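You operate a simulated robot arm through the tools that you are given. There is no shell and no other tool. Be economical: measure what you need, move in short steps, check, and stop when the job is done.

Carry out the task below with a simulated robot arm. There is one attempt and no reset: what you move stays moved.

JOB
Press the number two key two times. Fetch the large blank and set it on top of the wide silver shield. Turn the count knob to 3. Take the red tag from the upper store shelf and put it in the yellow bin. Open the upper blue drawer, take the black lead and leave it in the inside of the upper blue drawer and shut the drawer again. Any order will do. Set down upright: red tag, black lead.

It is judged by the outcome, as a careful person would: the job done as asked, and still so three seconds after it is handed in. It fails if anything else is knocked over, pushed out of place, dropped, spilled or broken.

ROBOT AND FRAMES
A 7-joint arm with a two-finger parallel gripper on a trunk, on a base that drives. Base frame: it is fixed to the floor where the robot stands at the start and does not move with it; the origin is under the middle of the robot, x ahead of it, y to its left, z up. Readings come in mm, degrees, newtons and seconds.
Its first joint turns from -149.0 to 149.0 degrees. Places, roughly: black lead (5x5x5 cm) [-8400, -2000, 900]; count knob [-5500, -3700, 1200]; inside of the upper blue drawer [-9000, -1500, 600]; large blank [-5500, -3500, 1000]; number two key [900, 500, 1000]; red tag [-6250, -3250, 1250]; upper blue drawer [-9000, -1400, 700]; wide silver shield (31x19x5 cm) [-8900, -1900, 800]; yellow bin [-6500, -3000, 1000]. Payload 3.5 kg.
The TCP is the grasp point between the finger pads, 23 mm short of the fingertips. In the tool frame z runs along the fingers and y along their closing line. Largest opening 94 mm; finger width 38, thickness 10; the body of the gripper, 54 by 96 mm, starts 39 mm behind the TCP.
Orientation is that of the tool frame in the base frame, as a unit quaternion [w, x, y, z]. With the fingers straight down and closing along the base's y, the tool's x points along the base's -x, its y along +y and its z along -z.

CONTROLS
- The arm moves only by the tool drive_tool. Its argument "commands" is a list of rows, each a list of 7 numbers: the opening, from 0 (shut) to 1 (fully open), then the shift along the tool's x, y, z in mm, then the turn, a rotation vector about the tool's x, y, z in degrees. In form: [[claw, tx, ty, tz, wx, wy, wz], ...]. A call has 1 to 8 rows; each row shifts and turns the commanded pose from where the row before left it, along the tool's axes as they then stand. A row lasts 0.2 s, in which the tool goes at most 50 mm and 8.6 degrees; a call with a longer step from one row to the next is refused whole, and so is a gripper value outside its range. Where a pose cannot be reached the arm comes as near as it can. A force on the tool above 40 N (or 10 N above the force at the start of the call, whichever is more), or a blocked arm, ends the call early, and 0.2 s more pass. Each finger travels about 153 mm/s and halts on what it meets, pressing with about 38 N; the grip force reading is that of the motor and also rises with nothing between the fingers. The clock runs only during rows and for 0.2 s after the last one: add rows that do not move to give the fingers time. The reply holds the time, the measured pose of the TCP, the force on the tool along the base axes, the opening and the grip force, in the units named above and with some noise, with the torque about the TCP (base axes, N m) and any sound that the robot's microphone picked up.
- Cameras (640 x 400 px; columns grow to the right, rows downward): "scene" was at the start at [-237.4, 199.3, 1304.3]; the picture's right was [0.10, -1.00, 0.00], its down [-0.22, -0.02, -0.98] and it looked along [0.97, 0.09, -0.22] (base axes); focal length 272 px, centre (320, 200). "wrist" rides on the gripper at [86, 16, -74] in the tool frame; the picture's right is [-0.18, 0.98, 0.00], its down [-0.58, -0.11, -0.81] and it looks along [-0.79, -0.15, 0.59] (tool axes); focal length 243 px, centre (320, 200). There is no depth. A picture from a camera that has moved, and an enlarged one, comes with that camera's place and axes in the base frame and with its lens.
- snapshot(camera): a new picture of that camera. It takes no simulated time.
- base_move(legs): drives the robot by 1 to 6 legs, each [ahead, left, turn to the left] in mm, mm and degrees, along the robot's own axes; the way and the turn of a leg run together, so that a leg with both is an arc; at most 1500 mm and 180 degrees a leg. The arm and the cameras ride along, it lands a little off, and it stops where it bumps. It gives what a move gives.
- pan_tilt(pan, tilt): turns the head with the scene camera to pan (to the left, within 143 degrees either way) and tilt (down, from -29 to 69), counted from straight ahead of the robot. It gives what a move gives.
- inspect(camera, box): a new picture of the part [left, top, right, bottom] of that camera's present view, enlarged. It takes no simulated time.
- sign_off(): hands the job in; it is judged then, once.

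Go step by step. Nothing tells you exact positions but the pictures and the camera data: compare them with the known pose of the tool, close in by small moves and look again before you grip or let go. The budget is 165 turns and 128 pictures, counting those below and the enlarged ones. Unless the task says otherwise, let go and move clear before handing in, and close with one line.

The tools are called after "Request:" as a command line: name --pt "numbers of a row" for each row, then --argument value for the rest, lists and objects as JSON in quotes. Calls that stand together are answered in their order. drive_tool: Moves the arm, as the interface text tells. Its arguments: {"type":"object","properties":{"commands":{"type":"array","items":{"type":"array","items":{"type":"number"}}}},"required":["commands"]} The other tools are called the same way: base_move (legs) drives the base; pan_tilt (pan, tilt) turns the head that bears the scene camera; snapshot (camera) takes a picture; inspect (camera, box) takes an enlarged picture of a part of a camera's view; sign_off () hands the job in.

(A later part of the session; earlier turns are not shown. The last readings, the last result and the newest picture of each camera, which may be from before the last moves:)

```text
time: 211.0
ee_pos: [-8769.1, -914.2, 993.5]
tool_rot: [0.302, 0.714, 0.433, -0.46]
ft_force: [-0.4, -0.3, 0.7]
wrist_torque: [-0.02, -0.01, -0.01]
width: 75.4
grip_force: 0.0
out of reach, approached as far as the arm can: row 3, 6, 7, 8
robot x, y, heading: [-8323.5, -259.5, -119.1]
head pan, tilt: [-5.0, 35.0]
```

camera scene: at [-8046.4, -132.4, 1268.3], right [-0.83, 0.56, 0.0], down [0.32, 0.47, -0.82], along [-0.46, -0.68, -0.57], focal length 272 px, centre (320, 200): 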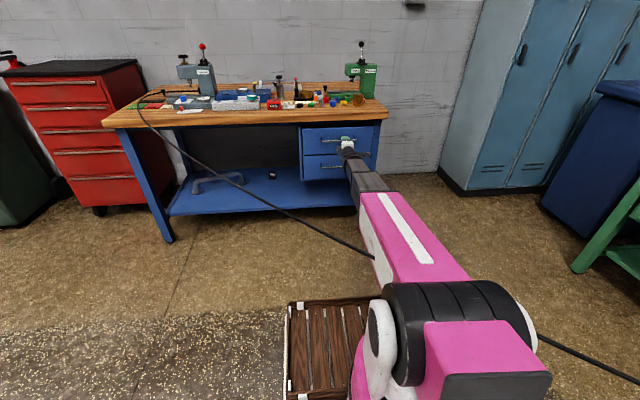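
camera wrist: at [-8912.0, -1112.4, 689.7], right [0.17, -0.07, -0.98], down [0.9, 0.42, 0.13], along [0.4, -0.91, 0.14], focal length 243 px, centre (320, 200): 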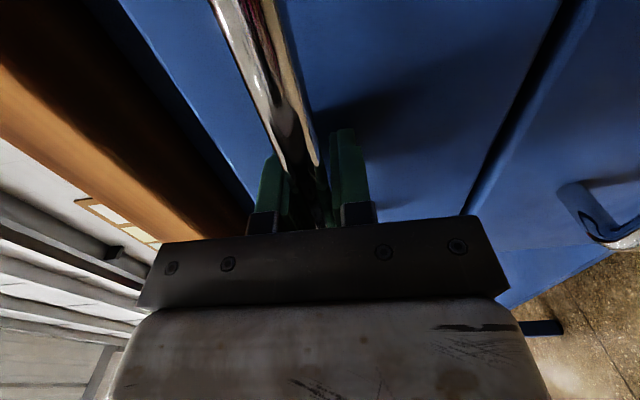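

The arm is folded too short for that pose. I'll extend ahead a bit and finish the pitch to 45°.

Request:
drive_tool --pt "0.8 -17 0 40 0 0 0" --pt "0.8 -17 0 40 0 0 0" --pt "0.8 -17 0 40 0 0 0" --pt "0.8 0 0 0 0 8.5 0" --pt "0.8 0 0 0 0 8.5 0" --pt "0.8 0 0 0 0 2.5 0" --pt "0.8 0 0 0 0 0 0"

Request:
base_move --legs '[[0, 720, 0]]'

Request:
pan_tilt --pan 0 --tilt 25

Request:
snapshot --camera "scene"

```text
time: 212.6
ee_pos: [-8889.3, -988.0, 977.0]
tool_rot: [0.244, 0.777, 0.479, -0.327]
ft_force: [0.2, 0.4, -0.2]
wrist_torque: [0.01, -0.01, 0.01]
width: 75.1
grip_force: 0.1
out of reach, approached as far as the arm can: row 1, 2, 3, 4, 5
robot x, y, heading: [-8325.7, -253.1, -119.0]
head pan, tilt: [-5.0, 35.0]
```

```text
time: 216.6
ee_pos: [-8267.6, -1339.8, 976.0]
tool_rot: [0.24, 0.782, 0.471, -0.331]
ft_force: [-0.4, -0.1, 0.1]
wrist_torque: [-0.01, -0.02, -0.02]
width: 75.1
grip_force: 0.2
robot x, y, heading: [-7684.1, -620.3, -120.3]
head pan, tilt: [-5.0, 35.0]
```

```text
time: 217.3
ee_pos: [-8265.9, -1340.9, 976.7]
tool_rot: [0.24, 0.782, 0.47, -0.331]
ft_force: [-0.5, -0.1, 0.1]
wrist_torque: [0.01, 0.01, -0.02]
width: 74.8
grip_force: 0.0
robot x, y, heading: [-7685.3, -618.0, -120.3]
head pan, tilt: [0.0, 25.0]
```

```text
24 pictures are left
camera scene: at [-7401.5, -510.4, 1284.1], right [-0.86, 0.51, 0.0], down [0.21, 0.36, -0.91], along [-0.46, -0.78, -0.42], focal length 272 px, centre (320, 200)
```

scene: 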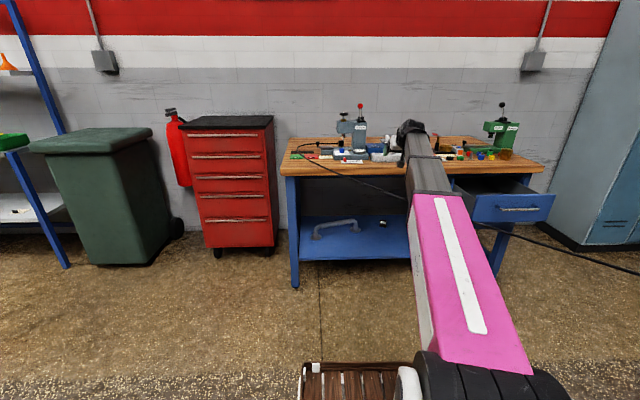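

I'll correct the tool's heading and roll, centre it laterally, and drive in toward the press.

Request:
drive_tool --pt "0.8 0 0 0 4.4 3.06 -0.9" --pt "0.8 0 43 0 0 0 0" --pt "0.8 0 43 0 0 0 0" --pt "0.8 0 43 0 0 0 0" --pt "0.8 0 43 0 0 0 0" --pt "0.8 0 0 0 0 0 0"

Request:
base_move --legs '[[430, 0, 1]]'

Request:
snapshot --camera "wrist"

Request:
inspect --camera "scene" --box '[260, 80, 420, 180]'

```text
time: 218.7
ee_pos: [-8157.3, -1382.5, 977.4]
tool_rot: [0.276, 0.769, 0.481, -0.319]
ft_force: [0.5, 0.4, 1.1]
wrist_torque: [0.0, 0.0, 0.01]
width: 75.1
grip_force: 0.0
out of reach, approached as far as the arm can: row 1, 2, 3, 4, 5
robot x, y, heading: [-7689.0, -619.2, -120.6]
head pan, tilt: [0.0, 25.0]
```

```text
time: 221.8
ee_pos: [-8362.8, -1754.5, 977.8]
tool_rot: [0.277, 0.767, 0.486, -0.315]
ft_force: [2.8, 3.1, 1.8]
wrist_torque: [-0.02, 0.13, -0.09]
width: 74.5
grip_force: 0.0
robot x, y, heading: [-7899.0, -985.5, -119.8]
head pan, tilt: [0.0, 25.0]
stopped in leg 1: the force on the tool passed its limit at 42 N (the readings are from after the stop); the commanded pose is now the measured one
```

```text
23 pictures are left
camera wrist: at [-8304.1, -1655.3, 962.1], right [0.84, -0.47, 0.26], down [-0.12, 0.3, 0.95], along [-0.52, -0.83, 0.2], focal length 243 px, centre (320, 200)
```

wrist: 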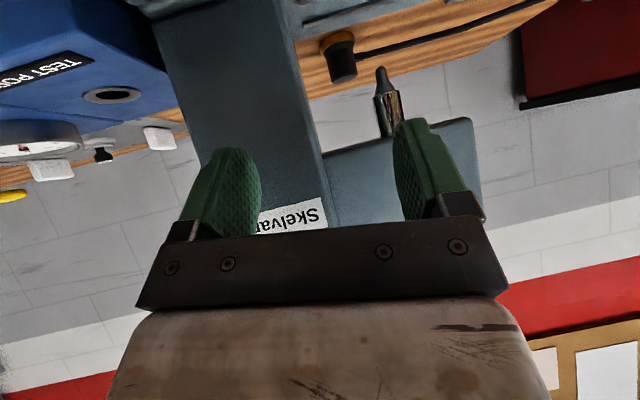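

```text
4.00 times, centred on (340, 130) of scene
camera zoom: at [-7616.3, -876.5, 1284.1], right [-0.87, 0.5, 0.0], down [0.21, 0.37, -0.91], along [-0.45, -0.79, -0.42], focal length 1086 px, centre (240, 480)
```

zoom: 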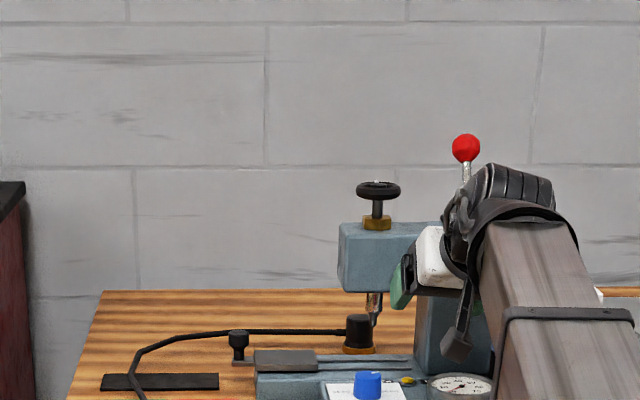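

The tool touched the press column lightly, and I now see the lead stands behind the press head at about u 6420, n 5805. The best access is from the bench's open left end. I'll back off, slide left and turn to face along the bench.

Request:
base_move --legs '[[-350, 0, 0], [0, 930, 0], [0, 0, -89]]'

Request:
pan_tilt --pan 45 --tilt 25

Request:
snapshot --camera "scene"

```text
time: 232.3
ee_pos: [-7693.5, -723.8, 977.7]
tool_rot: [-0.019, 0.889, -0.184, -0.419]
ft_force: [0.7, 0.4, 0.2]
wrist_torque: [0.01, 0.05, -0.03]
width: 75.3
grip_force: 0.0
robot x, y, heading: [-6914.7, -1158.1, 152.0]
head pan, tilt: [0.0, 25.0]
```

```text
time: 233.4
ee_pos: [-7692.2, -722.9, 977.1]
tool_rot: [-0.021, 0.889, -0.186, -0.419]
ft_force: [-0.6, 0.0, -0.7]
wrist_torque: [0.0, -0.02, -0.01]
width: 75.2
grip_force: 0.0
robot x, y, heading: [-6914.0, -1160.7, 152.1]
head pan, tilt: [45.0, 25.0]
```

```text
21 pictures are left
camera scene: at [-6800.0, -1512.6, 1284.1], right [-0.29, 0.96, 0.0], down [0.4, 0.12, -0.91], along [-0.87, -0.26, -0.42], focal length 272 px, centre (320, 200)
```

scene: 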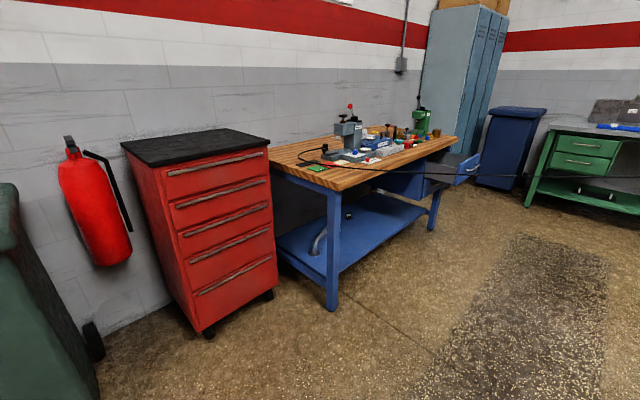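

The left end of the bench is open: cabinet front at n≈5790, bench leg at u≈6140. I'll make the tool vertical with the fingers closing along the wall normal, then slide in toward the wall.

Request:
drive_tool --pt "0.8 0 0 0 0 8.25 0" --pt "0.8 0 0 0 0 8.25 0" --pt "0.8 0 0 0 0 8.25 0" --pt "0.8 0 0 0 0 8.25 0" --pt "0.8 0 0 0 0 8.25 0" --pt "0.8 0 0 0 0 8.25 0" --pt "0.8 0 0 -20 6.8 0 0" --pt "0.8 0 0 0 0 0 8.4"

Request:
base_move --legs '[[0, 1000, -1]]'

Request:
snapshot --camera "scene"

Request:
snapshot --camera "wrist"

```text
time: 235.2
ee_pos: [-7668.8, -683.6, 997.6]
tool_rot: [0.129, 0.97, -0.201, -0.046]
ft_force: [-0.7, -0.1, 0.1]
wrist_torque: [0.03, -0.03, -0.01]
width: 75.2
grip_force: 0.1
out of reach, approached as far as the arm can: row 1, 2, 3, 4, 5, 7, 8
robot x, y, heading: [-6914.0, -1163.5, 152.2]
head pan, tilt: [45.0, 25.0]
```

```text
time: 240.3
ee_pos: [-8144.3, -1514.7, 997.3]
tool_rot: [0.127, 0.971, -0.199, -0.047]
ft_force: [-0.5, 0.7, 0.1]
wrist_torque: [-0.02, 0.01, 0.01]
width: 75.2
grip_force: 0.1
robot x, y, heading: [-7387.4, -1990.5, 152.3]
head pan, tilt: [45.0, 25.0]
stopped in leg 1: the robot was blocked; the commanded pose is now the measured one
```

```text
20 pictures are left
camera scene: at [-7273.0, -2341.3, 1284.1], right [-0.3, 0.96, 0.0], down [0.4, 0.12, -0.91], along [-0.87, -0.27, -0.42], focal length 272 px, centre (320, 200)
```

scene: 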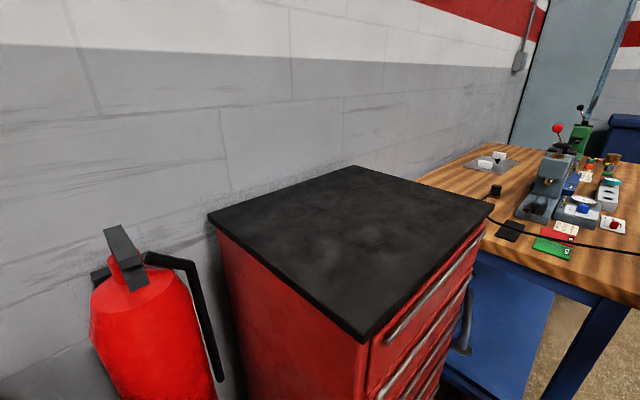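

```text
19 pictures are left
camera wrist: at [-8061.2, -1547.0, 1069.7], right [-0.54, -0.8, 0.27], down [-0.38, 0.51, 0.77], along [-0.75, 0.31, -0.58], focal length 243 px, centre (320, 200)
```

wrist: 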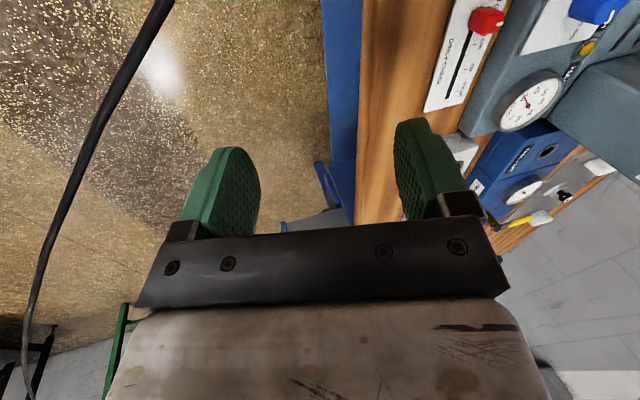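

The base was stopped by something on its left (the cabinet), so I'll stay clear of it. I'll look closely at the lead and press from this side.

Request:
base_move --legs '[[90, -25, 0]]'

Request:
pan_tilt --pan 20 --tilt 25

Request:
inspect --camera "scene" --box '[240, 90, 480, 240]'

```text
time: 241.4
ee_pos: [-8214.6, -1452.3, 996.8]
tool_rot: [0.128, 0.971, -0.198, -0.047]
ft_force: [-0.4, -1.1, -0.2]
wrist_torque: [0.02, 0.05, 0.01]
width: 75.3
grip_force: 0.0
robot x, y, heading: [-7457.6, -1928.4, 151.9]
head pan, tilt: [45.0, 25.0]
```

```text
time: 242.3
ee_pos: [-8214.5, -1452.1, 996.5]
tool_rot: [0.128, 0.971, -0.199, -0.048]
ft_force: [-0.2, 0.3, -0.2]
wrist_torque: [0.01, -0.01, 0.0]
width: 75.1
grip_force: 0.0
robot x, y, heading: [-7459.2, -1924.6, 151.9]
head pan, tilt: [20.0, 25.0]
```

```text
2.67 times, centred on (360, 165) of scene
camera zoom: at [-7346.3, -2236.7, 1284.1], right [0.13, 0.99, 0.0], down [0.42, -0.06, -0.91], along [-0.9, 0.12, -0.42], focal length 724 px, centre (213, 293)
```

zoom: 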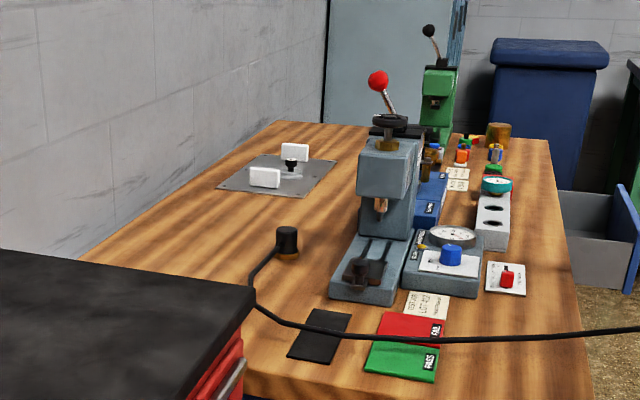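

The view is clear now: the lead stands free on the bench at about u 6438, n 5793, wall-side of the press, its cable leaving toward me. I'll correct the tool to vertical and swing around the press's near end.

Request:
drive_tool --pt "0.8 0 0 0 7.8 0.8 2.85" --pt "0.8 0 0 0 7.8 0.8 2.85" --pt "0.8 45 9 5 0 0 0" --pt "0.8 45 9 5 0 0 0" --pt "0.8 45 9 5 0 0 0" --pt "0.8 45 9 5 0 0 0" --pt "0.8 44 10 5 0 0 0" --pt "0.8 0 0 0 0 0 0"

```text
time: 244.1
ee_pos: [-8023.7, -1579.8, 974.9]
tool_rot: [0.127, 0.972, -0.193, -0.048]
ft_force: [-0.8, 0.8, 0.3]
wrist_torque: [0.03, 0.03, -0.01]
width: 75.3
grip_force: 0.2
out of reach, approached as far as the arm can: row 1, 2, 7
robot x, y, heading: [-7456.4, -1924.1, 152.1]
head pan, tilt: [20.0, 25.0]
```

Orientation lags at this short radius. I'll continue toward the wall and re-check the pose.

Request:
drive_tool --pt "0.8 0 48 0 0 0 0" --pt "0.8 0 48 0 0 0 0" --pt "0.8 0 48 0 0 0 0" --pt "0.8 0 48 0 0 0 0" --pt "0.8 0 48 0 0 0 0" --pt "0.8 0 48 0 0 0 0" --pt "0.8 0 48 0 0 0 0" --pt "0.8 0 0 0 0 0 0"

```text
time: 245.9
ee_pos: [-8041.4, -1667.1, 998.3]
tool_rot: [0.121, 0.982, -0.132, -0.056]
ft_force: [-5.5, 2.1, -11.4]
wrist_torque: [0.07, 0.55, 0.12]
width: 75.0
grip_force: 0.1
out of reach, approached as far as the arm can: row 1, 2, 3, 4, 5, 6, 7
robot x, y, heading: [-7459.0, -1927.9, 152.3]
head pan, tilt: [20.0, 25.0]
stopped in row 8: the force on the tool passed its limit at 40 N (the readings are from after the stop); the commanded pose is now the measured one
```

The arm's posture has run into a wrist limit. I'll stretch the arm out along the bench front, in free space, to unfold it, then square the tool up again.

Request:
drive_tool --pt "0.8 -42 -17 -1 0 0 0" --pt "0.8 -42 -17 -1 0 0 0" --pt "0.8 -42 -17 -1 0 0 0" --pt "0.8 -42 -17 -1 0 0 0" --pt "0.8 -42 -17 -1 0 0 0" --pt "0.8 -42 -17 -1 0 0 0" --pt "0.8 -42 -17 -1 0 0 0" --pt "0.8 -42 -17 -1 0 0 0"

Request:
snapshot --camera "scene"

```text
time: 247.7
ee_pos: [-8326.4, -1444.1, 998.2]
tool_rot: [0.125, 0.981, -0.134, -0.058]
ft_force: [0.5, -1.0, 0.3]
wrist_torque: [0.0, 0.01, 0.0]
width: 75.4
grip_force: 0.1
robot x, y, heading: [-7456.2, -1927.5, 152.3]
head pan, tilt: [20.0, 25.0]
```

```text
17 pictures are left
camera scene: at [-7346.3, -2236.7, 1284.1], right [0.14, 0.99, 0.0], down [0.42, -0.06, -0.91], along [-0.9, 0.12, -0.42], focal length 272 px, centre (320, 200)
```

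scene: 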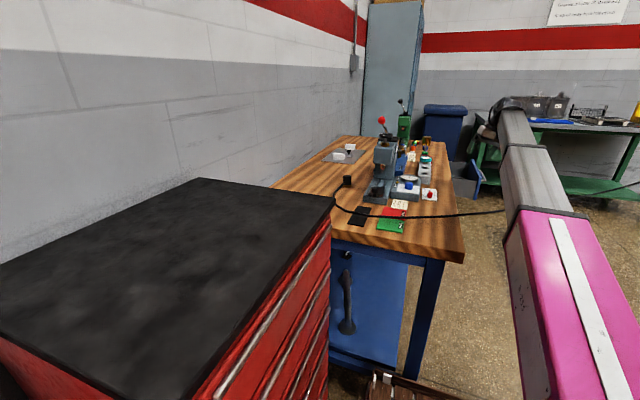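

The arm is stretched and free. Now I'll square the tool to vertical.

Request:
drive_tool --pt "0.8 0 0 0 5.2 0.95 4.4" --pt "0.8 0 0 0 5.2 0.95 4.4" --pt "0.8 0 0 0 5.2 0.95 4.4" --pt "0.8 0 0 0 0 0 0"

```text
time: 248.7
ee_pos: [-8325.0, -1444.0, 1000.3]
tool_rot: [0.128, 0.976, -0.17, -0.053]
ft_force: [0.1, -0.3, -0.6]
wrist_torque: [-0.01, -0.02, -0.03]
width: 75.3
grip_force: 0.1
out of reach, approached as far as the arm can: row 1, 2, 3
robot x, y, heading: [-7458.9, -1926.0, 152.0]
head pan, tilt: [20.0, 25.0]
```

Still limited. The lead is round, so I'll try a different yaw and see whether the tilt comes free.

Request:
drive_tool --pt "0.8 0 0 0 0 0 -8.5" --pt "0.8 0 0 0 0 0 -8.5" --pt "0.8 0 0 0 0 0 -8.5" --pt "0.8 0 0 0 0 0 -8.5" --pt "0.8 0 0 0 0 0 -8.5" --pt "0.8 0 0 0 0 0 -8.5" --pt "0.8 0 0 0 0 0 0"

```text
time: 250.3
ee_pos: [-8325.9, -1444.0, 999.0]
tool_rot: [0.092, 0.954, 0.267, -0.102]
ft_force: [-0.3, -0.3, -0.3]
wrist_torque: [0.02, 0.01, -0.02]
width: 75.1
grip_force: 0.0
robot x, y, heading: [-7457.6, -1927.4, 152.2]
head pan, tilt: [20.0, 25.0]
```

The yaw turned freely. Now I'll remove the tilt at this yaw.

Request:
drive_tool --pt "0.8 0 0 0 3.55 7.1 0" --pt "0.8 0 0 0 3.55 7.1 0" --pt "0.8 0 0 0 0 0 0"

```text
time: 251.1
ee_pos: [-8326.6, -1444.5, 999.9]
tool_rot: [0.091, 0.954, 0.266, -0.101]
ft_force: [-0.4, 0.0, -0.4]
wrist_torque: [0.04, -0.01, 0.0]
width: 75.1
grip_force: 0.0
out of reach, approached as far as the arm can: row 1, 2
robot x, y, heading: [-7459.3, -1927.0, 152.4]
head pan, tilt: [20.0, 25.0]
```

Still blocked by the wrist. I'll undo the yaw and pitch the tool up to horizontal to reset the wrist posture.

Request:
drive_tool --pt "0.8 0 0 0 0 0 8.5" --pt "0.8 0 0 0 0 0 8.5" --pt "0.8 0 0 0 0 0 8.5" --pt "0.8 0 0 0 0 0 8.5" --pt "0.8 0 0 0 0 0 8.5" --pt "0.8 0 0 0 0 -8.5 0" --pt "0.8 0 0 0 0 -8.5 0" --pt "0.8 0 0 0 0 -8.5 0"

Request:
drive_tool --pt "0.8 0 0 0 0 -8.5 0" --pt "0.8 0 0 0 0 -8.5 0" --pt "0.8 0 0 0 0 -8.5 0" --pt "0.8 0 0 0 0 -8.5 0" --pt "0.8 0 0 0 0 -8.5 0" --pt "0.8 0 0 0 0 -8.5 0" --pt "0.8 0 0 0 0 -8.5 0" --pt "0.8 0 0 0 0 0 0"

```text
time: 252.9
ee_pos: [-8326.9, -1444.0, 999.5]
tool_rot: [0.098, 0.947, -0.122, -0.279]
ft_force: [-0.1, -0.8, -0.4]
wrist_torque: [0.02, -0.01, 0.02]
width: 75.0
grip_force: 0.1
robot x, y, heading: [-7458.4, -1929.3, 152.3]
head pan, tilt: [20.0, 25.0]
```

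```text
time: 254.7
ee_pos: [-8326.1, -1444.3, 999.5]
tool_rot: [-0.024, -0.685, 0.155, 0.712]
ft_force: [0.3, -0.7, 0.4]
wrist_torque: [-0.01, 0.02, 0.01]
width: 75.1
grip_force: 0.1
robot x, y, heading: [-7459.6, -1925.0, 152.2]
head pan, tilt: [20.0, 25.0]
```

Horizontal now, without limits. I'll correct heading and roll here, then pitch down again.

Request:
drive_tool --pt "0.8 0 0 0 6.1 -0.5 -4.9" --pt "0.8 0 0 0 6.1 -0.5 -4.9" --pt "0.8 0 0 0 6.1 -0.5 -4.9" --pt "0.8 0 0 0 0 8.5 0" --pt "0.8 0 0 0 0 8.5 0" --pt "0.8 0 0 0 0 8.5 0" --pt "0.8 0 0 0 0 8.5 0" --pt "0.8 0 0 0 0 8.5 0"

Request:
drive_tool --pt "0.8 0 0 0 0 8.5 0" --pt "0.8 0 0 0 0 8.5 0" --pt "0.8 0 0 0 0 8.5 0" --pt "0.8 0 0 0 0 8.5 0" --pt "0.8 0 0 0 0 8.5 0" --pt "0.8 0 0 0 0 4.5 0" --pt "0.8 0 0 0 0 0 0"

```text
time: 256.5
ee_pos: [-8302.3, -1403.1, 989.8]
tool_rot: [-0.011, 0.878, -0.235, -0.417]
ft_force: [0.2, 0.1, 0.7]
wrist_torque: [0.01, 0.0, -0.02]
width: 75.5
grip_force: 0.0
out of reach, approached as far as the arm can: row 3, 4, 5, 6, 7, 8
robot x, y, heading: [-7464.2, -1925.4, 152.2]
head pan, tilt: [20.0, 25.0]
```

```text
time: 258.1
ee_pos: [-8283.1, -1373.4, 986.5]
tool_rot: [0.128, 0.967, -0.214, -0.049]
ft_force: [0.2, -0.1, -0.6]
wrist_torque: [0.0, -0.03, 0.03]
width: 75.2
grip_force: 0.0
out of reach, approached as far as the arm can: row 1, 2, 3, 4, 5
robot x, y, heading: [-7458.6, -1930.9, 152.5]
head pan, tilt: [20.0, 25.0]
```

The same wrist limit leaves a 15° lean to the robot's left. That's workable if the fingers close at right angles to the lean, like the slanted grips before. I'll roll the tool about its axis to get that.

Request:
drive_tool --pt "0.9 0 0 0 0 0 -8.5" --pt "0.9 0 0 0 0 0 -8.5" --pt "0.9 0 0 0 0 0 -8.5" --pt "0.9 0 0 0 0 0 -8.5" --pt "0.9 0 0 0 0 0 -8.5" --pt "0.9 0 0 0 0 0 -8.5" --pt "0.9 0 0 0 0 0 -8.5" --pt "0.9 0 0 0 0 0 -8.5"

Request:
drive_tool --pt "0.9 0 0 0 0 0 -8.5" --pt "0.9 0 0 0 0 0 -6.5" --pt "0.9 0 0 0 0 0 0"

```text
time: 259.9
ee_pos: [-8282.8, -1375.3, 987.7]
tool_rot: [0.077, 0.921, 0.364, -0.112]
ft_force: [-0.4, -0.7, 0.7]
wrist_torque: [0.0, 0.0, -0.02]
width: 84.6
grip_force: 0.0
robot x, y, heading: [-7454.2, -1924.8, 152.3]
head pan, tilt: [20.0, 25.0]
```

```text
time: 260.7
ee_pos: [-8283.0, -1374.3, 986.4]
tool_rot: [0.062, 0.866, 0.481, -0.121]
ft_force: [0.7, -0.2, 0.7]
wrist_torque: [0.0, -0.01, 0.0]
width: 84.6
grip_force: 0.0
robot x, y, heading: [-7458.5, -1926.8, 152.1]
head pan, tilt: [20.0, 25.0]
```

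I think the wrist is in its flipped configuration (its roll joint is at the end of range). I'll point the tool straight along the forearm, roll it to unwind that joint, then pitch down again.

Request:
drive_tool --pt "0.8 0 0 0 8.5 0 0" --pt "0.8 0 0 0 8.5 0 0" --pt "0.8 0 0 0 8.5 0 0" --pt "0.8 0 0 0 8.5 0 0" --pt "0.8 0 0 0 8.5 0 0" --pt "0.8 0 0 0 8.5 0 0" --pt "0.8 0 0 0 8.5 0 0" --pt "0.8 0 0 0 8.5 0 0"

Request:
drive_tool --pt "0.8 0 0 0 8.5 0 0" --pt "0.8 0 0 0 8.5 0 0" --pt "0.8 0 0 0 8.5 0 0" --pt "0.8 0 0 0 0 0 8.5" --pt "0.8 0 0 0 0 0 8.5" --pt "0.8 0 0 0 0 0 8.5" --pt "0.8 0 0 0 0 0 8.5" --pt "0.8 0 0 0 0 0 8.5"

Request:
drive_tool --pt "0.8 0 0 0 0 0 8.5" --pt "0.8 0 0 0 0 0 8.5" --pt "0.8 0 0 0 0 0 8.5" --pt "0.8 0 0 0 0 0 8.5" --pt "0.8 0 0 0 0 0 8.5" --pt "0.8 0 0 0 0 0 8.5" --pt "0.8 0 0 0 0 0 8.5" --pt "0.8 0 0 0 0 0 8.5"

```text
time: 262.5
ee_pos: [-8283.0, -1373.4, 984.9]
tool_rot: [-0.436, 0.752, 0.331, -0.367]
ft_force: [0.1, -0.5, -1.0]
wrist_torque: [-0.01, -0.01, 0.0]
width: 75.4
grip_force: 0.0
robot x, y, heading: [-7457.8, -1930.8, 152.4]
head pan, tilt: [20.0, 25.0]
```

```text
time: 264.3
ee_pos: [-8283.1, -1375.4, 986.7]
tool_rot: [-0.396, 0.683, -0.009, -0.613]
ft_force: [0.5, -0.1, -0.4]
wrist_torque: [0.04, 0.01, 0.01]
width: 75.1
grip_force: 0.0
robot x, y, heading: [-7458.9, -1927.4, 152.1]
head pan, tilt: [20.0, 25.0]
```

```text
time: 266.1
ee_pos: [-8283.8, -1373.7, 985.9]
tool_rot: [0.009, -0.577, 0.368, 0.729]
ft_force: [0.3, 0.5, 0.0]
wrist_torque: [0.02, 0.01, 0.02]
width: 75.1
grip_force: 0.0
out of reach, approached as far as the arm can: row 5, 7
robot x, y, heading: [-7459.4, -1926.7, 152.1]
head pan, tilt: [20.0, 25.0]
```

Rolling works. I'll continue unwinding.

Request:
drive_tool --pt "0.8 0 0 0 0 0 8.5" --pt "0.8 0 0 0 0 0 8.5" --pt "0.8 0 0 0 0 0 8.5" --pt "0.8 0 0 0 0 0 8.5" --pt "0.8 0 0 0 0 0 8.5" --pt "0.8 0 0 0 0 0 8.5" --pt "0.8 0 0 0 0 0 8.5" --pt "0.8 0 0 0 0 0 8.5"

```text
time: 267.9
ee_pos: [-8282.6, -1374.0, 985.1]
tool_rot: [-0.4, -0.271, 0.628, 0.609]
ft_force: [0.1, 0.3, 0.3]
wrist_torque: [-0.03, 0.01, -0.01]
width: 75.1
grip_force: 0.1
robot x, y, heading: [-7455.1, -1926.0, 152.3]
head pan, tilt: [20.0, 25.0]
```

Now the pitch-down test in this new posture.

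Request:
drive_tool --pt "0.8 0 0 0 8.5 0 0" --pt "0.8 0 0 0 8.5 0 0" --pt "0.8 0 0 0 8.5 0 0" --pt "0.8 0 0 0 8.5 0 0" --pt "0.8 0 0 0 8.5 0 0" --pt "0.8 0 0 0 8.5 0 0" --pt "0.8 0 0 0 8.5 0 0" --pt "0.8 0 0 0 8.5 0 0"

Request:
drive_tool --pt "0.8 0 0 0 8.5 0 0" --pt "0.8 0 0 0 8.5 0 0" --pt "0.8 0 0 0 8.5 0 0" --pt "0.8 0 0 0 0 0 -8.5" --pt "0.8 0 0 0 0 0 -8.5" --pt "0.8 0 0 0 0 0 -8.5" --pt "0.8 0 0 0 0 0 -8.5" --pt "0.8 0 0 0 0 0 -8.5"

Request:
drive_tool --pt "0.8 0 0 0 0 0 -8.5" --pt "0.8 0 0 0 0 0 -8.5" --pt "0.8 0 0 0 0 0 -8.5" --pt "0.8 0 0 0 0 0 -8.5" --pt "0.8 0 0 0 0 0 -8.5" --pt "0.8 0 0 0 0 0 0"

```text
time: 269.7
ee_pos: [-8282.7, -1370.2, 985.3]
tool_rot: [-0.188, -0.432, 0.864, 0.175]
ft_force: [0.3, 0.0, -0.8]
wrist_torque: [0.0, 0.02, 0.0]
width: 75.3
grip_force: 0.0
out of reach, approached as far as the arm can: row 1
robot x, y, heading: [-7458.7, -1928.3, 152.2]
head pan, tilt: [20.0, 25.0]
```

```text
time: 271.5
ee_pos: [-8281.4, -1370.0, 985.9]
tool_rot: [0.088, 0.753, -0.652, -0.014]
ft_force: [0.0, -0.2, 0.1]
wrist_torque: [-0.01, -0.01, 0.0]
width: 75.2
grip_force: 0.2
robot x, y, heading: [-7459.6, -1931.7, 152.1]
head pan, tilt: [20.0, 25.0]
```

```text
time: 272.9
ee_pos: [-8280.7, -1369.8, 984.9]
tool_rot: [0.078, 0.938, -0.335, -0.046]
ft_force: [0.2, 0.2, -0.1]
wrist_torque: [0.01, -0.02, 0.0]
width: 75.1
grip_force: 0.1
robot x, y, heading: [-7456.4, -1928.3, 152.3]
head pan, tilt: [20.0, 25.0]
```

No limits now. I'll do the last orientation correction and check that it holds.

Request:
drive_tool --pt "0.8 0 0 0 4.95 1.45 -5.15" --pt "0.8 0 0 0 4.95 1.45 -5.15" --pt "0.8 0 0 0 0 0 0"

```text
time: 273.7
ee_pos: [-8280.0, -1370.3, 985.1]
tool_rot: [0.0, 0.968, -0.251, 0.001]
ft_force: [-0.1, -0.3, -1.2]
wrist_torque: [0.02, 0.01, 0.04]
width: 75.4
grip_force: 0.0
robot x, y, heading: [-7455.8, -1924.0, 152.6]
head pan, tilt: [20.0, 25.0]
```

The wrist is back to normal: vertical, with no limits. I'll back the base 100 mm and swing the tool around the press's near end.

Request:
base_move --legs '[[-100, 0, 0]]'

Request:
drive_tool --pt "0.8 20 39.4 0 0 0 0" --pt "0.8 20 39.4 0 0 0 0" --pt "0.8 20 39.4 0 0 0 0" --pt "0.8 20 39.4 0 0 0 0" --pt "0.8 20 39.4 0 0 0 0" --pt "0.8 20 39.4 0 0 0 0" --pt "0.8 20 39.4 0 0 0 0" --pt "0.8 20 39.4 0 0 0 0"

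Request:
drive_tool --pt "0.8 20 39.4 0 0 0 0" --pt "0.8 8 46.6 0 0 0 0" --pt "0.8 8 46.6 0 0 0 0" --pt "0.8 8 46.6 0 0 0 0" --pt "0.8 8 46.6 0 0 0 0" --pt "0.8 8 46.6 0 0 0 0" --pt "0.8 0 0 0 0 0 0"

Request:
snapshot --camera "wrist"

```text
time: 274.8
ee_pos: [-8196.5, -1416.7, 985.1]
tool_rot: [0.0, 0.968, -0.251, 0.001]
ft_force: [-1.6, -0.2, -0.7]
wrist_torque: [0.01, -0.01, -0.02]
width: 75.2
grip_force: 0.0
robot x, y, heading: [-7373.3, -1973.8, 152.4]
head pan, tilt: [20.0, 25.0]
```

```text
time: 276.6
ee_pos: [-8211.3, -1771.2, 985.0]
tool_rot: [0.0, 0.968, -0.252, 0.001]
ft_force: [-0.5, -0.7, -0.5]
wrist_torque: [0.01, 0.0, -0.02]
width: 74.9
grip_force: 0.1
robot x, y, heading: [-7372.6, -1968.3, 152.2]
head pan, tilt: [20.0, 25.0]
```

```text
time: 278.2
ee_pos: [-8291.4, -2036.5, 984.2]
tool_rot: [0.001, 0.968, -0.251, 0.001]
ft_force: [0.0, 0.0, 0.1]
wrist_torque: [-0.03, 0.0, 0.03]
width: 75.2
grip_force: 0.0
robot x, y, heading: [-7373.3, -1972.7, 152.3]
head pan, tilt: [20.0, 25.0]
```

```text
16 pictures are left
camera wrist: at [-8225.4, -2092.0, 1058.6], right [-0.64, -0.77, 0.0], down [-0.46, 0.38, 0.81], along [-0.62, 0.52, -0.59], focal length 243 px, centre (320, 200)
```

wrist: 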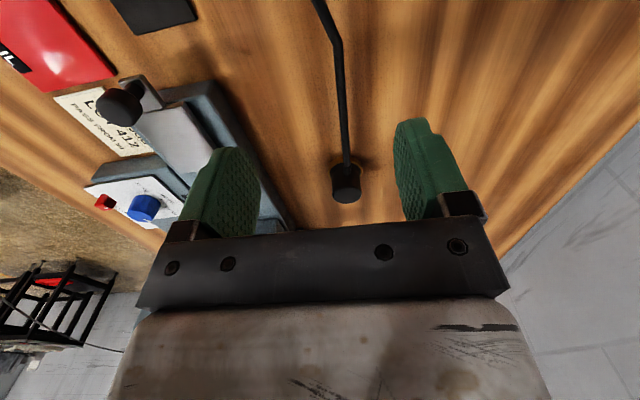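

The lead is about 145 mm ahead and 4 mm toward the wall. I'll drive 100 mm ahead and close in with the arm.

Request:
base_move --legs '[[95, 0, 0]]'

Request:
drive_tool --pt "0.8 -35 3 20 0 0 0" --pt "0.8 0 0 20 0 0 0" --pt "0.8 0 0 0 0 0 0"

Request:
snapshot --camera "wrist"

Request:
inspect --camera "scene" --box '[280, 90, 460, 220]'

```text
time: 279.4
ee_pos: [-8379.1, -1992.0, 983.8]
tool_rot: [0.0, 0.968, -0.25, 0.001]
ft_force: [-0.5, -0.2, 0.0]
wrist_torque: [0.0, 0.02, 0.02]
width: 75.3
grip_force: 0.1
robot x, y, heading: [-7463.6, -1924.4, 152.2]
head pan, tilt: [20.0, 25.0]
```

```text
time: 280.2
ee_pos: [-8412.2, -1974.5, 941.9]
tool_rot: [0.001, 0.968, -0.25, 0.0]
ft_force: [-0.9, -0.9, 0.8]
wrist_torque: [0.01, -0.01, 0.0]
width: 75.1
grip_force: 0.0
robot x, y, heading: [-7460.6, -1927.1, 152.7]
head pan, tilt: [20.0, 25.0]
```

```text
15 pictures are left
camera wrist: at [-8345.3, -2030.4, 1017.7], right [-0.64, -0.77, 0.0], down [-0.46, 0.38, 0.81], along [-0.62, 0.51, -0.59], focal length 243 px, centre (320, 200)
```

wrist: 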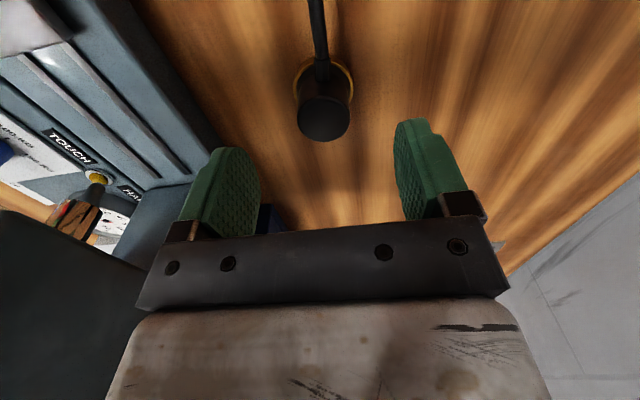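

```text
3.08 times, centred on (370, 155) of scene
camera zoom: at [-7347.9, -2235.4, 1284.1], right [0.13, 0.99, 0.0], down [0.42, -0.06, -0.91], along [-0.9, 0.12, -0.42], focal length 836 px, centre (166, 338)
```

zoom: 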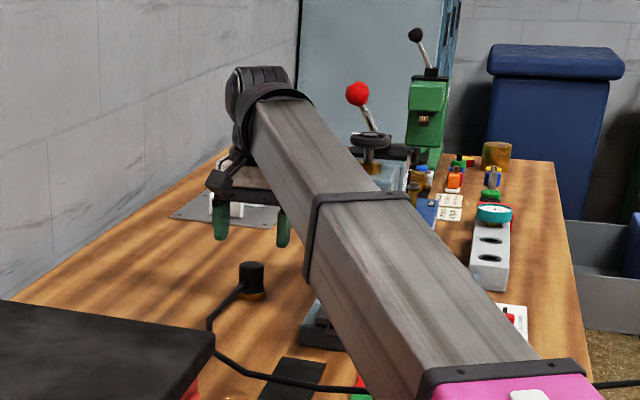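

The lead is 12 mm ahead, centred. I'll move over it and lower carefully.

Request:
drive_tool --pt "0.8 -12 0 0 0 0 0" --pt "0.8 0 0 20 0 0 0" --pt "0.8 0 0 20 0 0 0" --pt "0.8 0 0 0 0 0 0"

Request:
inspect --camera "wrist" --box '[160, 20, 480, 220]'

```text
time: 281.2
ee_pos: [-8421.3, -1971.3, 904.3]
tool_rot: [0.0, 0.968, -0.25, 0.001]
ft_force: [-0.4, 0.5, -0.4]
wrist_torque: [-0.01, -0.02, 0.03]
width: 75.2
grip_force: 0.1
robot x, y, heading: [-7462.5, -1925.4, 152.4]
head pan, tilt: [20.0, 25.0]
```

```text
2.00 times, centred on (320, 120) of wrist
camera zoom: at [-8354.9, -2026.2, 978.7], right [-0.64, -0.77, 0.0], down [-0.46, 0.38, 0.81], along [-0.62, 0.51, -0.59], focal length 485 px, centre (320, 360)
```

zoom: 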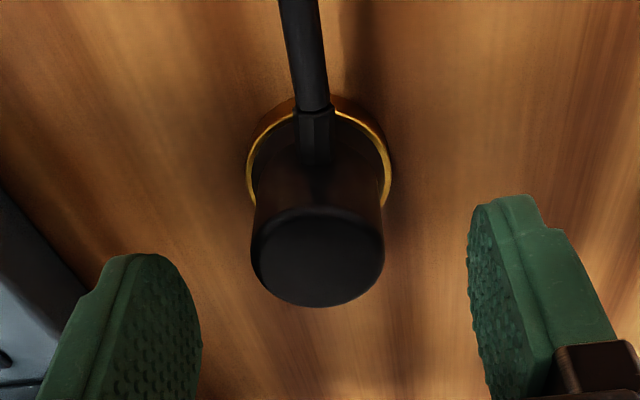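

Centred, with the top at about z 881. I'll lower 33 mm and close.

Request:
drive_tool --pt "0.8 0 0 20 0 0 0" --pt "0.8 0 0 13 0 0 0" --pt "0.8 0 0 0 0 0 0" --pt "0.5 0 0 0 0 0 0" --pt "0.2 0 0 0 0 0 0" --pt "0.2 0 0 0 0 0 0" --pt "0.2 0 0 0 0 0 0"

```text
time: 282.8
ee_pos: [-8423.2, -1970.0, 871.1]
tool_rot: [0.0, 0.968, -0.25, 0.001]
ft_force: [0.8, 0.2, 0.2]
wrist_torque: [0.01, 0.02, -0.01]
width: 43.1
grip_force: 37.8
robot x, y, heading: [-7461.8, -1927.4, 152.2]
head pan, tilt: [20.0, 25.0]
```

Gripped at 43 mm. I'll lift it slowly.

Request:
drive_tool --pt "0.2 0 0 -10 0 0 0" --pt "0.2 0 0 -20 0 0 0" --pt "0.2 0 0 -25 0 0 0" --pt "0.2 0 0 -30 0 0 0" --pt "0.2 0 0 -30 0 0 0" --pt "0.2 0 0 0 0 0 0"

Request:
snapshot --camera "wrist"

```text
time: 284.2
ee_pos: [-8423.7, -1972.7, 986.4]
tool_rot: [-0.001, 0.968, -0.25, 0.001]
ft_force: [0.2, -0.8, -1.3]
wrist_torque: [0.01, 0.06, -0.03]
width: 43.1
grip_force: 37.7
robot x, y, heading: [-7458.3, -1924.4, 152.1]
head pan, tilt: [20.0, 25.0]
```

```text
12 pictures are left
camera wrist: at [-8356.7, -2028.5, 1060.2], right [-0.64, -0.77, 0.0], down [-0.46, 0.38, 0.81], along [-0.62, 0.51, -0.59], focal length 243 px, centre (320, 200)
```

wrist: 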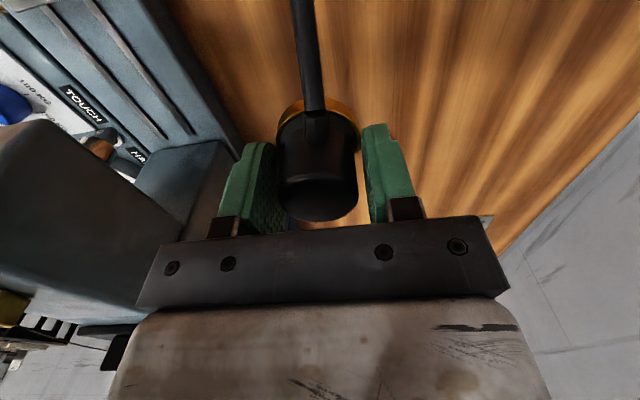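

The lead is held. I'll retrace the path: base back, then the tool out around the press.

Request:
base_move --legs '[[-95, 0, 0]]'

Request:
drive_tool --pt "0.2 40 0 0 0 0 0" --pt "0.2 20 -20 0 0 0 0" --pt "0.2 -8 -46.6 0 0 0 0" --pt "0.2 -8 -46.6 0 0 0 0" --pt "0.2 -8 -46.6 0 0 0 0" --pt "0.2 -8 -46.6 0 0 0 0" --pt "0.2 -12 -44 0 0 0 0" --pt "0.2 -20 -39.4 0 0 0 0"

Request:
drive_tool --pt "0.2 -20 -39.4 0 0 0 0" --pt "0.2 -20 -39.4 0 0 0 0" --pt "0.2 -20 -39.4 0 0 0 0" --pt "0.2 -20 -39.4 0 0 0 0" --pt "0.2 -20 -39.4 0 0 0 0" --pt "0.2 -20 -39.4 0 0 0 0" --pt "0.2 -20 -39.4 0 0 0 0" --pt "0.2 0 0 0 0 0 0"

```text
time: 285.3
ee_pos: [-8338.3, -2014.4, 984.5]
tool_rot: [0.001, 0.968, -0.252, 0.0]
ft_force: [0.6, 0.5, -1.2]
wrist_torque: [-0.04, 0.0, 0.01]
width: 43.0
grip_force: 37.6
robot x, y, heading: [-7377.7, -1972.9, 152.3]
head pan, tilt: [20.0, 25.0]
```

```text
time: 287.1
ee_pos: [-8199.3, -1762.5, 985.6]
tool_rot: [0.0, 0.968, -0.25, 0.001]
ft_force: [0.2, 0.1, -2.0]
wrist_torque: [0.01, 0.01, 0.03]
width: 43.0
grip_force: 38.3
robot x, y, heading: [-7374.1, -1973.2, 152.1]
head pan, tilt: [20.0, 25.0]
```

```text
time: 288.9
ee_pos: [-8188.9, -1449.7, 986.9]
tool_rot: [0.001, 0.968, -0.252, 0.001]
ft_force: [1.1, -0.2, -1.6]
wrist_torque: [-0.02, -0.01, -0.04]
width: 43.0
grip_force: 38.1
robot x, y, heading: [-7373.4, -1975.1, 152.2]
head pan, tilt: [20.0, 25.0]
```

Clear of the press. I'll drive back out, turn to face the wall, and slide right to the open drawer.

Request:
base_move --legs '[[0, -1050, 0], [0, 0, 89], [0, -1500, 0]]'

Request:
pan_tilt --pan 0 --tilt 30

Request:
snapshot --camera "scene"

```text
time: 305.0
ee_pos: [-8723.5, -1133.0, 986.2]
tool_rot: [-0.001, 0.874, 0.486, 0.0]
ft_force: [-0.3, 0.0, -1.6]
wrist_torque: [-0.01, -0.02, 0.02]
width: 42.9
grip_force: 38.4
robot x, y, heading: [-8168.5, -340.6, -120.2]
head pan, tilt: [20.0, 25.0]
```

```text
time: 305.8
ee_pos: [-8723.1, -1133.1, 985.9]
tool_rot: [0.0, 0.874, 0.486, 0.001]
ft_force: [-0.5, -0.7, -1.9]
wrist_torque: [0.01, -0.02, 0.0]
width: 42.9
grip_force: 37.8
robot x, y, heading: [-8166.4, -341.2, -120.3]
head pan, tilt: [0.0, 30.0]
```

```text
11 pictures are left
camera scene: at [-7881.1, -231.0, 1276.2], right [-0.86, 0.5, 0.0], down [0.25, 0.43, -0.87], along [-0.44, -0.75, -0.5], focal length 272 px, centre (320, 200)
```

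scene: 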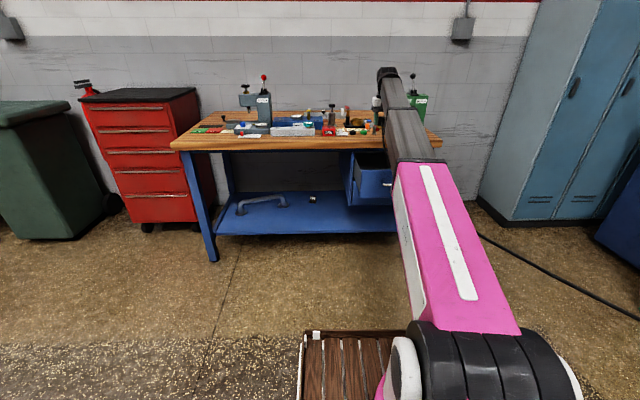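

The drawer is still open and everything stands in place. I'll slide right 90 mm, go ahead 40 mm, and look down into the drawer.

Request:
base_move --legs '[[30, -90, 1]]'

Request:
snapshot --camera "wrist"

```text
time: 306.9
ee_pos: [-8803.0, -1122.9, 986.1]
tool_rot: [-0.001, 0.869, 0.496, 0.0]
ft_force: [-0.5, -0.5, -1.4]
wrist_torque: [-0.01, 0.01, -0.01]
width: 42.9
grip_force: 38.3
robot x, y, heading: [-8261.3, -323.0, -119.6]
head pan, tilt: [0.0, 30.0]
```

```text
10 pictures are left
camera wrist: at [-8746.5, -1056.3, 1060.9], right [0.75, -0.66, 0.0], down [-0.39, -0.45, 0.81], along [-0.53, -0.6, -0.59], focal length 243 px, centre (320, 200)
```

wrist: 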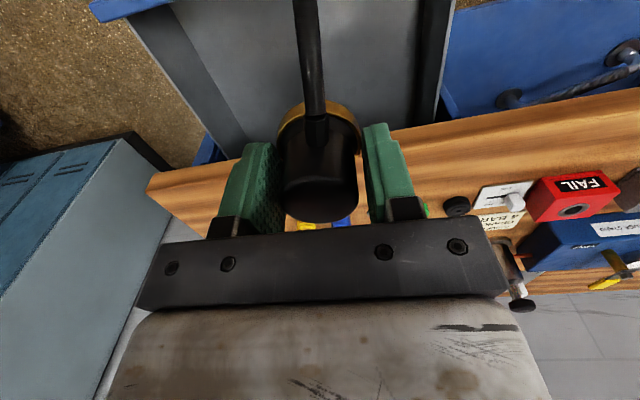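

The lead hangs centred over the drawer. The drawer's front panel would be close under the wrist camera, so I'll yaw the tool 90° to bring the camera to the side before lowering.

Request:
drive_tool --pt "0.2 0 0 0 0 0 -8.5" --pt "0.2 0 0 0 0 0 -8.5" --pt "0.2 0 0 0 0 0 -8.5" --pt "0.2 0 0 0 0 0 -8.5" --pt "0.2 0 0 0 0 0 -8.5" --pt "0.2 0 0 0 0 0 -8.5" --pt "0.2 0 0 0 0 0 -8.5" --pt "0.2 0 0 0 0 0 -8.5"

Request:
drive_tool --pt "0.2 0 0 0 0 0 -8.5" --pt "0.2 0 0 0 0 0 -8.5" --pt "0.2 0 0 0 0 0 -3.5" --pt "0.2 0 -40 0 0 0 0" --pt "0.2 0 0 40 0 0 0" --pt "0.2 0 0 40 0 0 0" --pt "0.2 0 0 0 0 0 0"

Request:
snapshot --camera "wrist"

Request:
inspect --camera "scene" --box '[300, 80, 460, 220]'

```text
time: 308.7
ee_pos: [-8803.4, -1121.6, 986.5]
tool_rot: [0.0, 0.442, 0.897, 0.002]
ft_force: [-1.1, 0.5, -1.2]
wrist_torque: [0.03, -0.06, 0.05]
width: 43.0
grip_force: 37.1
robot x, y, heading: [-8263.5, -323.0, -119.2]
head pan, tilt: [0.0, 30.0]
```

```text
time: 310.3
ee_pos: [-8827.2, -1152.7, 905.5]
tool_rot: [0.001, 0.277, 0.961, 0.001]
ft_force: [0.6, -0.8, -0.7]
wrist_torque: [-0.01, 0.01, 0.04]
width: 43.0
grip_force: 37.7
robot x, y, heading: [-8264.1, -321.5, -119.0]
head pan, tilt: [0.0, 30.0]
```

```text
9 pictures are left
camera wrist: at [-8892.5, -1092.4, 980.4], right [0.68, 0.73, 0.0], down [0.43, -0.4, 0.81], along [0.59, -0.55, -0.59], focal length 243 px, centre (320, 200)
```

wrist: 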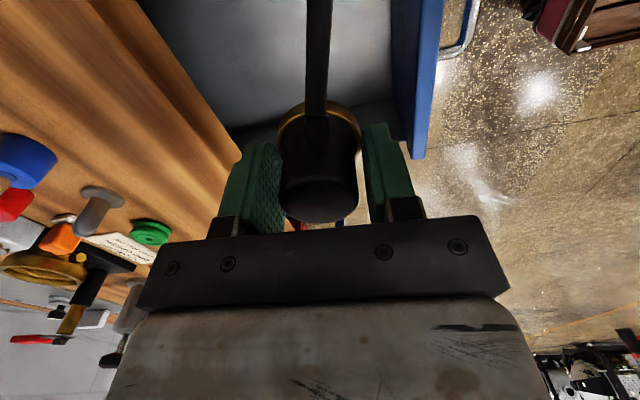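

```text
2.86 times, centred on (380, 150) of scene
camera zoom: at [-7979.1, -205.6, 1276.2], right [-0.87, 0.49, 0.0], down [0.24, 0.44, -0.87], along [-0.42, -0.76, -0.5], focal length 776 px, centre (149, 343)
```

zoom: 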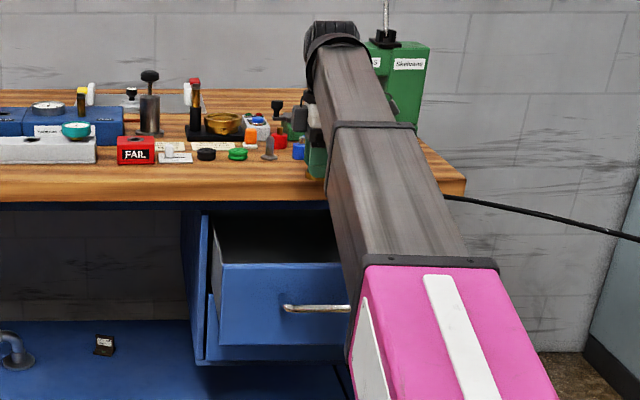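

The lead is centred between the drawer's front panel and the bench edge. I'll lower into the drawer in steps.

Request:
drive_tool --pt "0.2 0 -3 30 0 0 0" --pt "0.2 0 0 30 0 0 0" --pt "0.2 0 0 30 0 0 0" --pt "0.2 0 0 30 0 0 0" --pt "0.2 0 0 25 0 0 0" --pt "0.2 0 0 15 0 0 0" --pt "0.2 0 0 0 0 0 0"

Request:
snapshot --camera "wrist"

```text
time: 311.9
ee_pos: [-8828.8, -1157.7, 745.2]
tool_rot: [0.001, 0.277, 0.961, 0.001]
ft_force: [-0.3, -0.4, -1.7]
wrist_torque: [0.06, 0.0, 0.0]
width: 43.1
grip_force: 38.0
robot x, y, heading: [-8263.3, -319.4, -119.2]
head pan, tilt: [0.0, 30.0]
```

```text
7 pictures are left
camera wrist: at [-8894.6, -1096.9, 819.0], right [0.68, 0.73, 0.0], down [0.43, -0.4, 0.81], along [0.59, -0.55, -0.59], focal length 243 px, centre (320, 200)
```

wrist: 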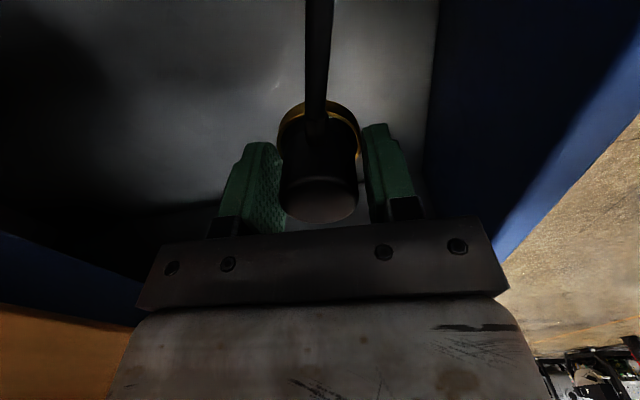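

Inside the drawer and clear of its walls. I'll keep lowering until contact.

Request:
drive_tool --pt "0.2 0 0 15 0 0 0" --pt "0.2 0 0 10 0 0 0" --pt "0.2 0 0 5 0 0 0" --pt "0.2 0 0 4 0 0 0" --pt "0.2 0 0 4 0 0 0" --pt "0.2 0 0 4 0 0 0" --pt "0.2 0 0 4 0 0 0" --pt "0.2 0 0 0 0 0 0"

```text
time: 313.7
ee_pos: [-8827.1, -1159.0, 700.3]
tool_rot: [0.0, 0.277, 0.961, 0.001]
ft_force: [-0.5, 0.1, -1.6]
wrist_torque: [-0.02, 0.01, -0.01]
width: 43.1
grip_force: 38.1
robot x, y, heading: [-8261.7, -322.9, -119.3]
head pan, tilt: [0.0, 30.0]
```

Request:
drive_tool --pt "0.2 0 0 4 0 0 0" --pt "0.2 0 0 3 0 0 0" --pt "0.2 0 0 3 0 0 0" --pt "0.2 0 0 3 0 0 0" --pt "0.2 0 0 2 0 0 0" --pt "0.2 0 0 2 0 0 0" --pt "0.2 0 0 2 0 0 0" --pt "0.2 0 0 0 0 0 0"

```text
time: 315.5
ee_pos: [-8826.8, -1159.2, 679.6]
tool_rot: [0.001, 0.277, 0.961, 0.0]
ft_force: [0.4, 0.6, -2.3]
wrist_torque: [0.04, 0.02, -0.01]
width: 42.7
grip_force: 38.0
robot x, y, heading: [-8260.8, -320.5, -119.3]
head pan, tilt: [0.0, 30.0]
```

No contact yet; continuing in 2 mm steps.

Request:
drive_tool --pt "0.2 0 0 2 0 0 0" --pt "0.2 0 0 2 0 0 0" --pt "0.2 0 0 2 0 0 0" --pt "0.2 0 0 2 0 0 0" --pt "0.2 0 0 2 0 0 0" --pt "0.2 0 0 2 0 0 0" --pt "0.2 0 0 2 0 0 0" --pt "0.2 0 0 0 0 0 0"

Request:
snapshot --camera "wrist"

```text
time: 317.3
ee_pos: [-8826.6, -1158.3, 666.0]
tool_rot: [0.0, 0.278, 0.961, 0.001]
ft_force: [0.0, -0.1, -1.3]
wrist_torque: [-0.02, -0.02, 0.0]
width: 43.1
grip_force: 38.1
robot x, y, heading: [-8262.7, -324.2, -119.3]
head pan, tilt: [0.0, 30.0]
```

```text
6 pictures are left
camera wrist: at [-8891.3, -1098.2, 741.2], right [0.68, 0.73, 0.0], down [0.43, -0.4, 0.81], along [0.59, -0.55, -0.59], focal length 243 px, centre (320, 200)
```

wrist: 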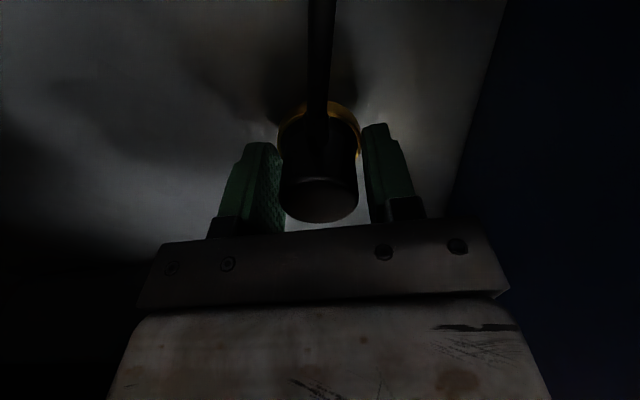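

The shadow shows the floor is near. Continuing.

Request:
drive_tool --pt "0.2 0 0 2 0 0 0" --pt "0.2 0 0 2 0 0 0" --pt "0.2 0 0 2 0 0 0" --pt "0.2 0 0 2 0 0 0" --pt "0.2 0 0 2 0 0 0" --pt "0.2 0 0 2 0 0 0" --pt "0.2 0 0 0 0 0 0"

```text
time: 318.9
ee_pos: [-8825.1, -1158.3, 656.8]
tool_rot: [0.001, 0.277, 0.961, 0.0]
ft_force: [3.1, -2.7, 25.5]
wrist_torque: [-0.03, 0.15, 0.01]
width: 43.2
grip_force: 37.8
robot x, y, heading: [-8264.2, -322.5, -119.2]
head pan, tilt: [0.0, 30.0]
```

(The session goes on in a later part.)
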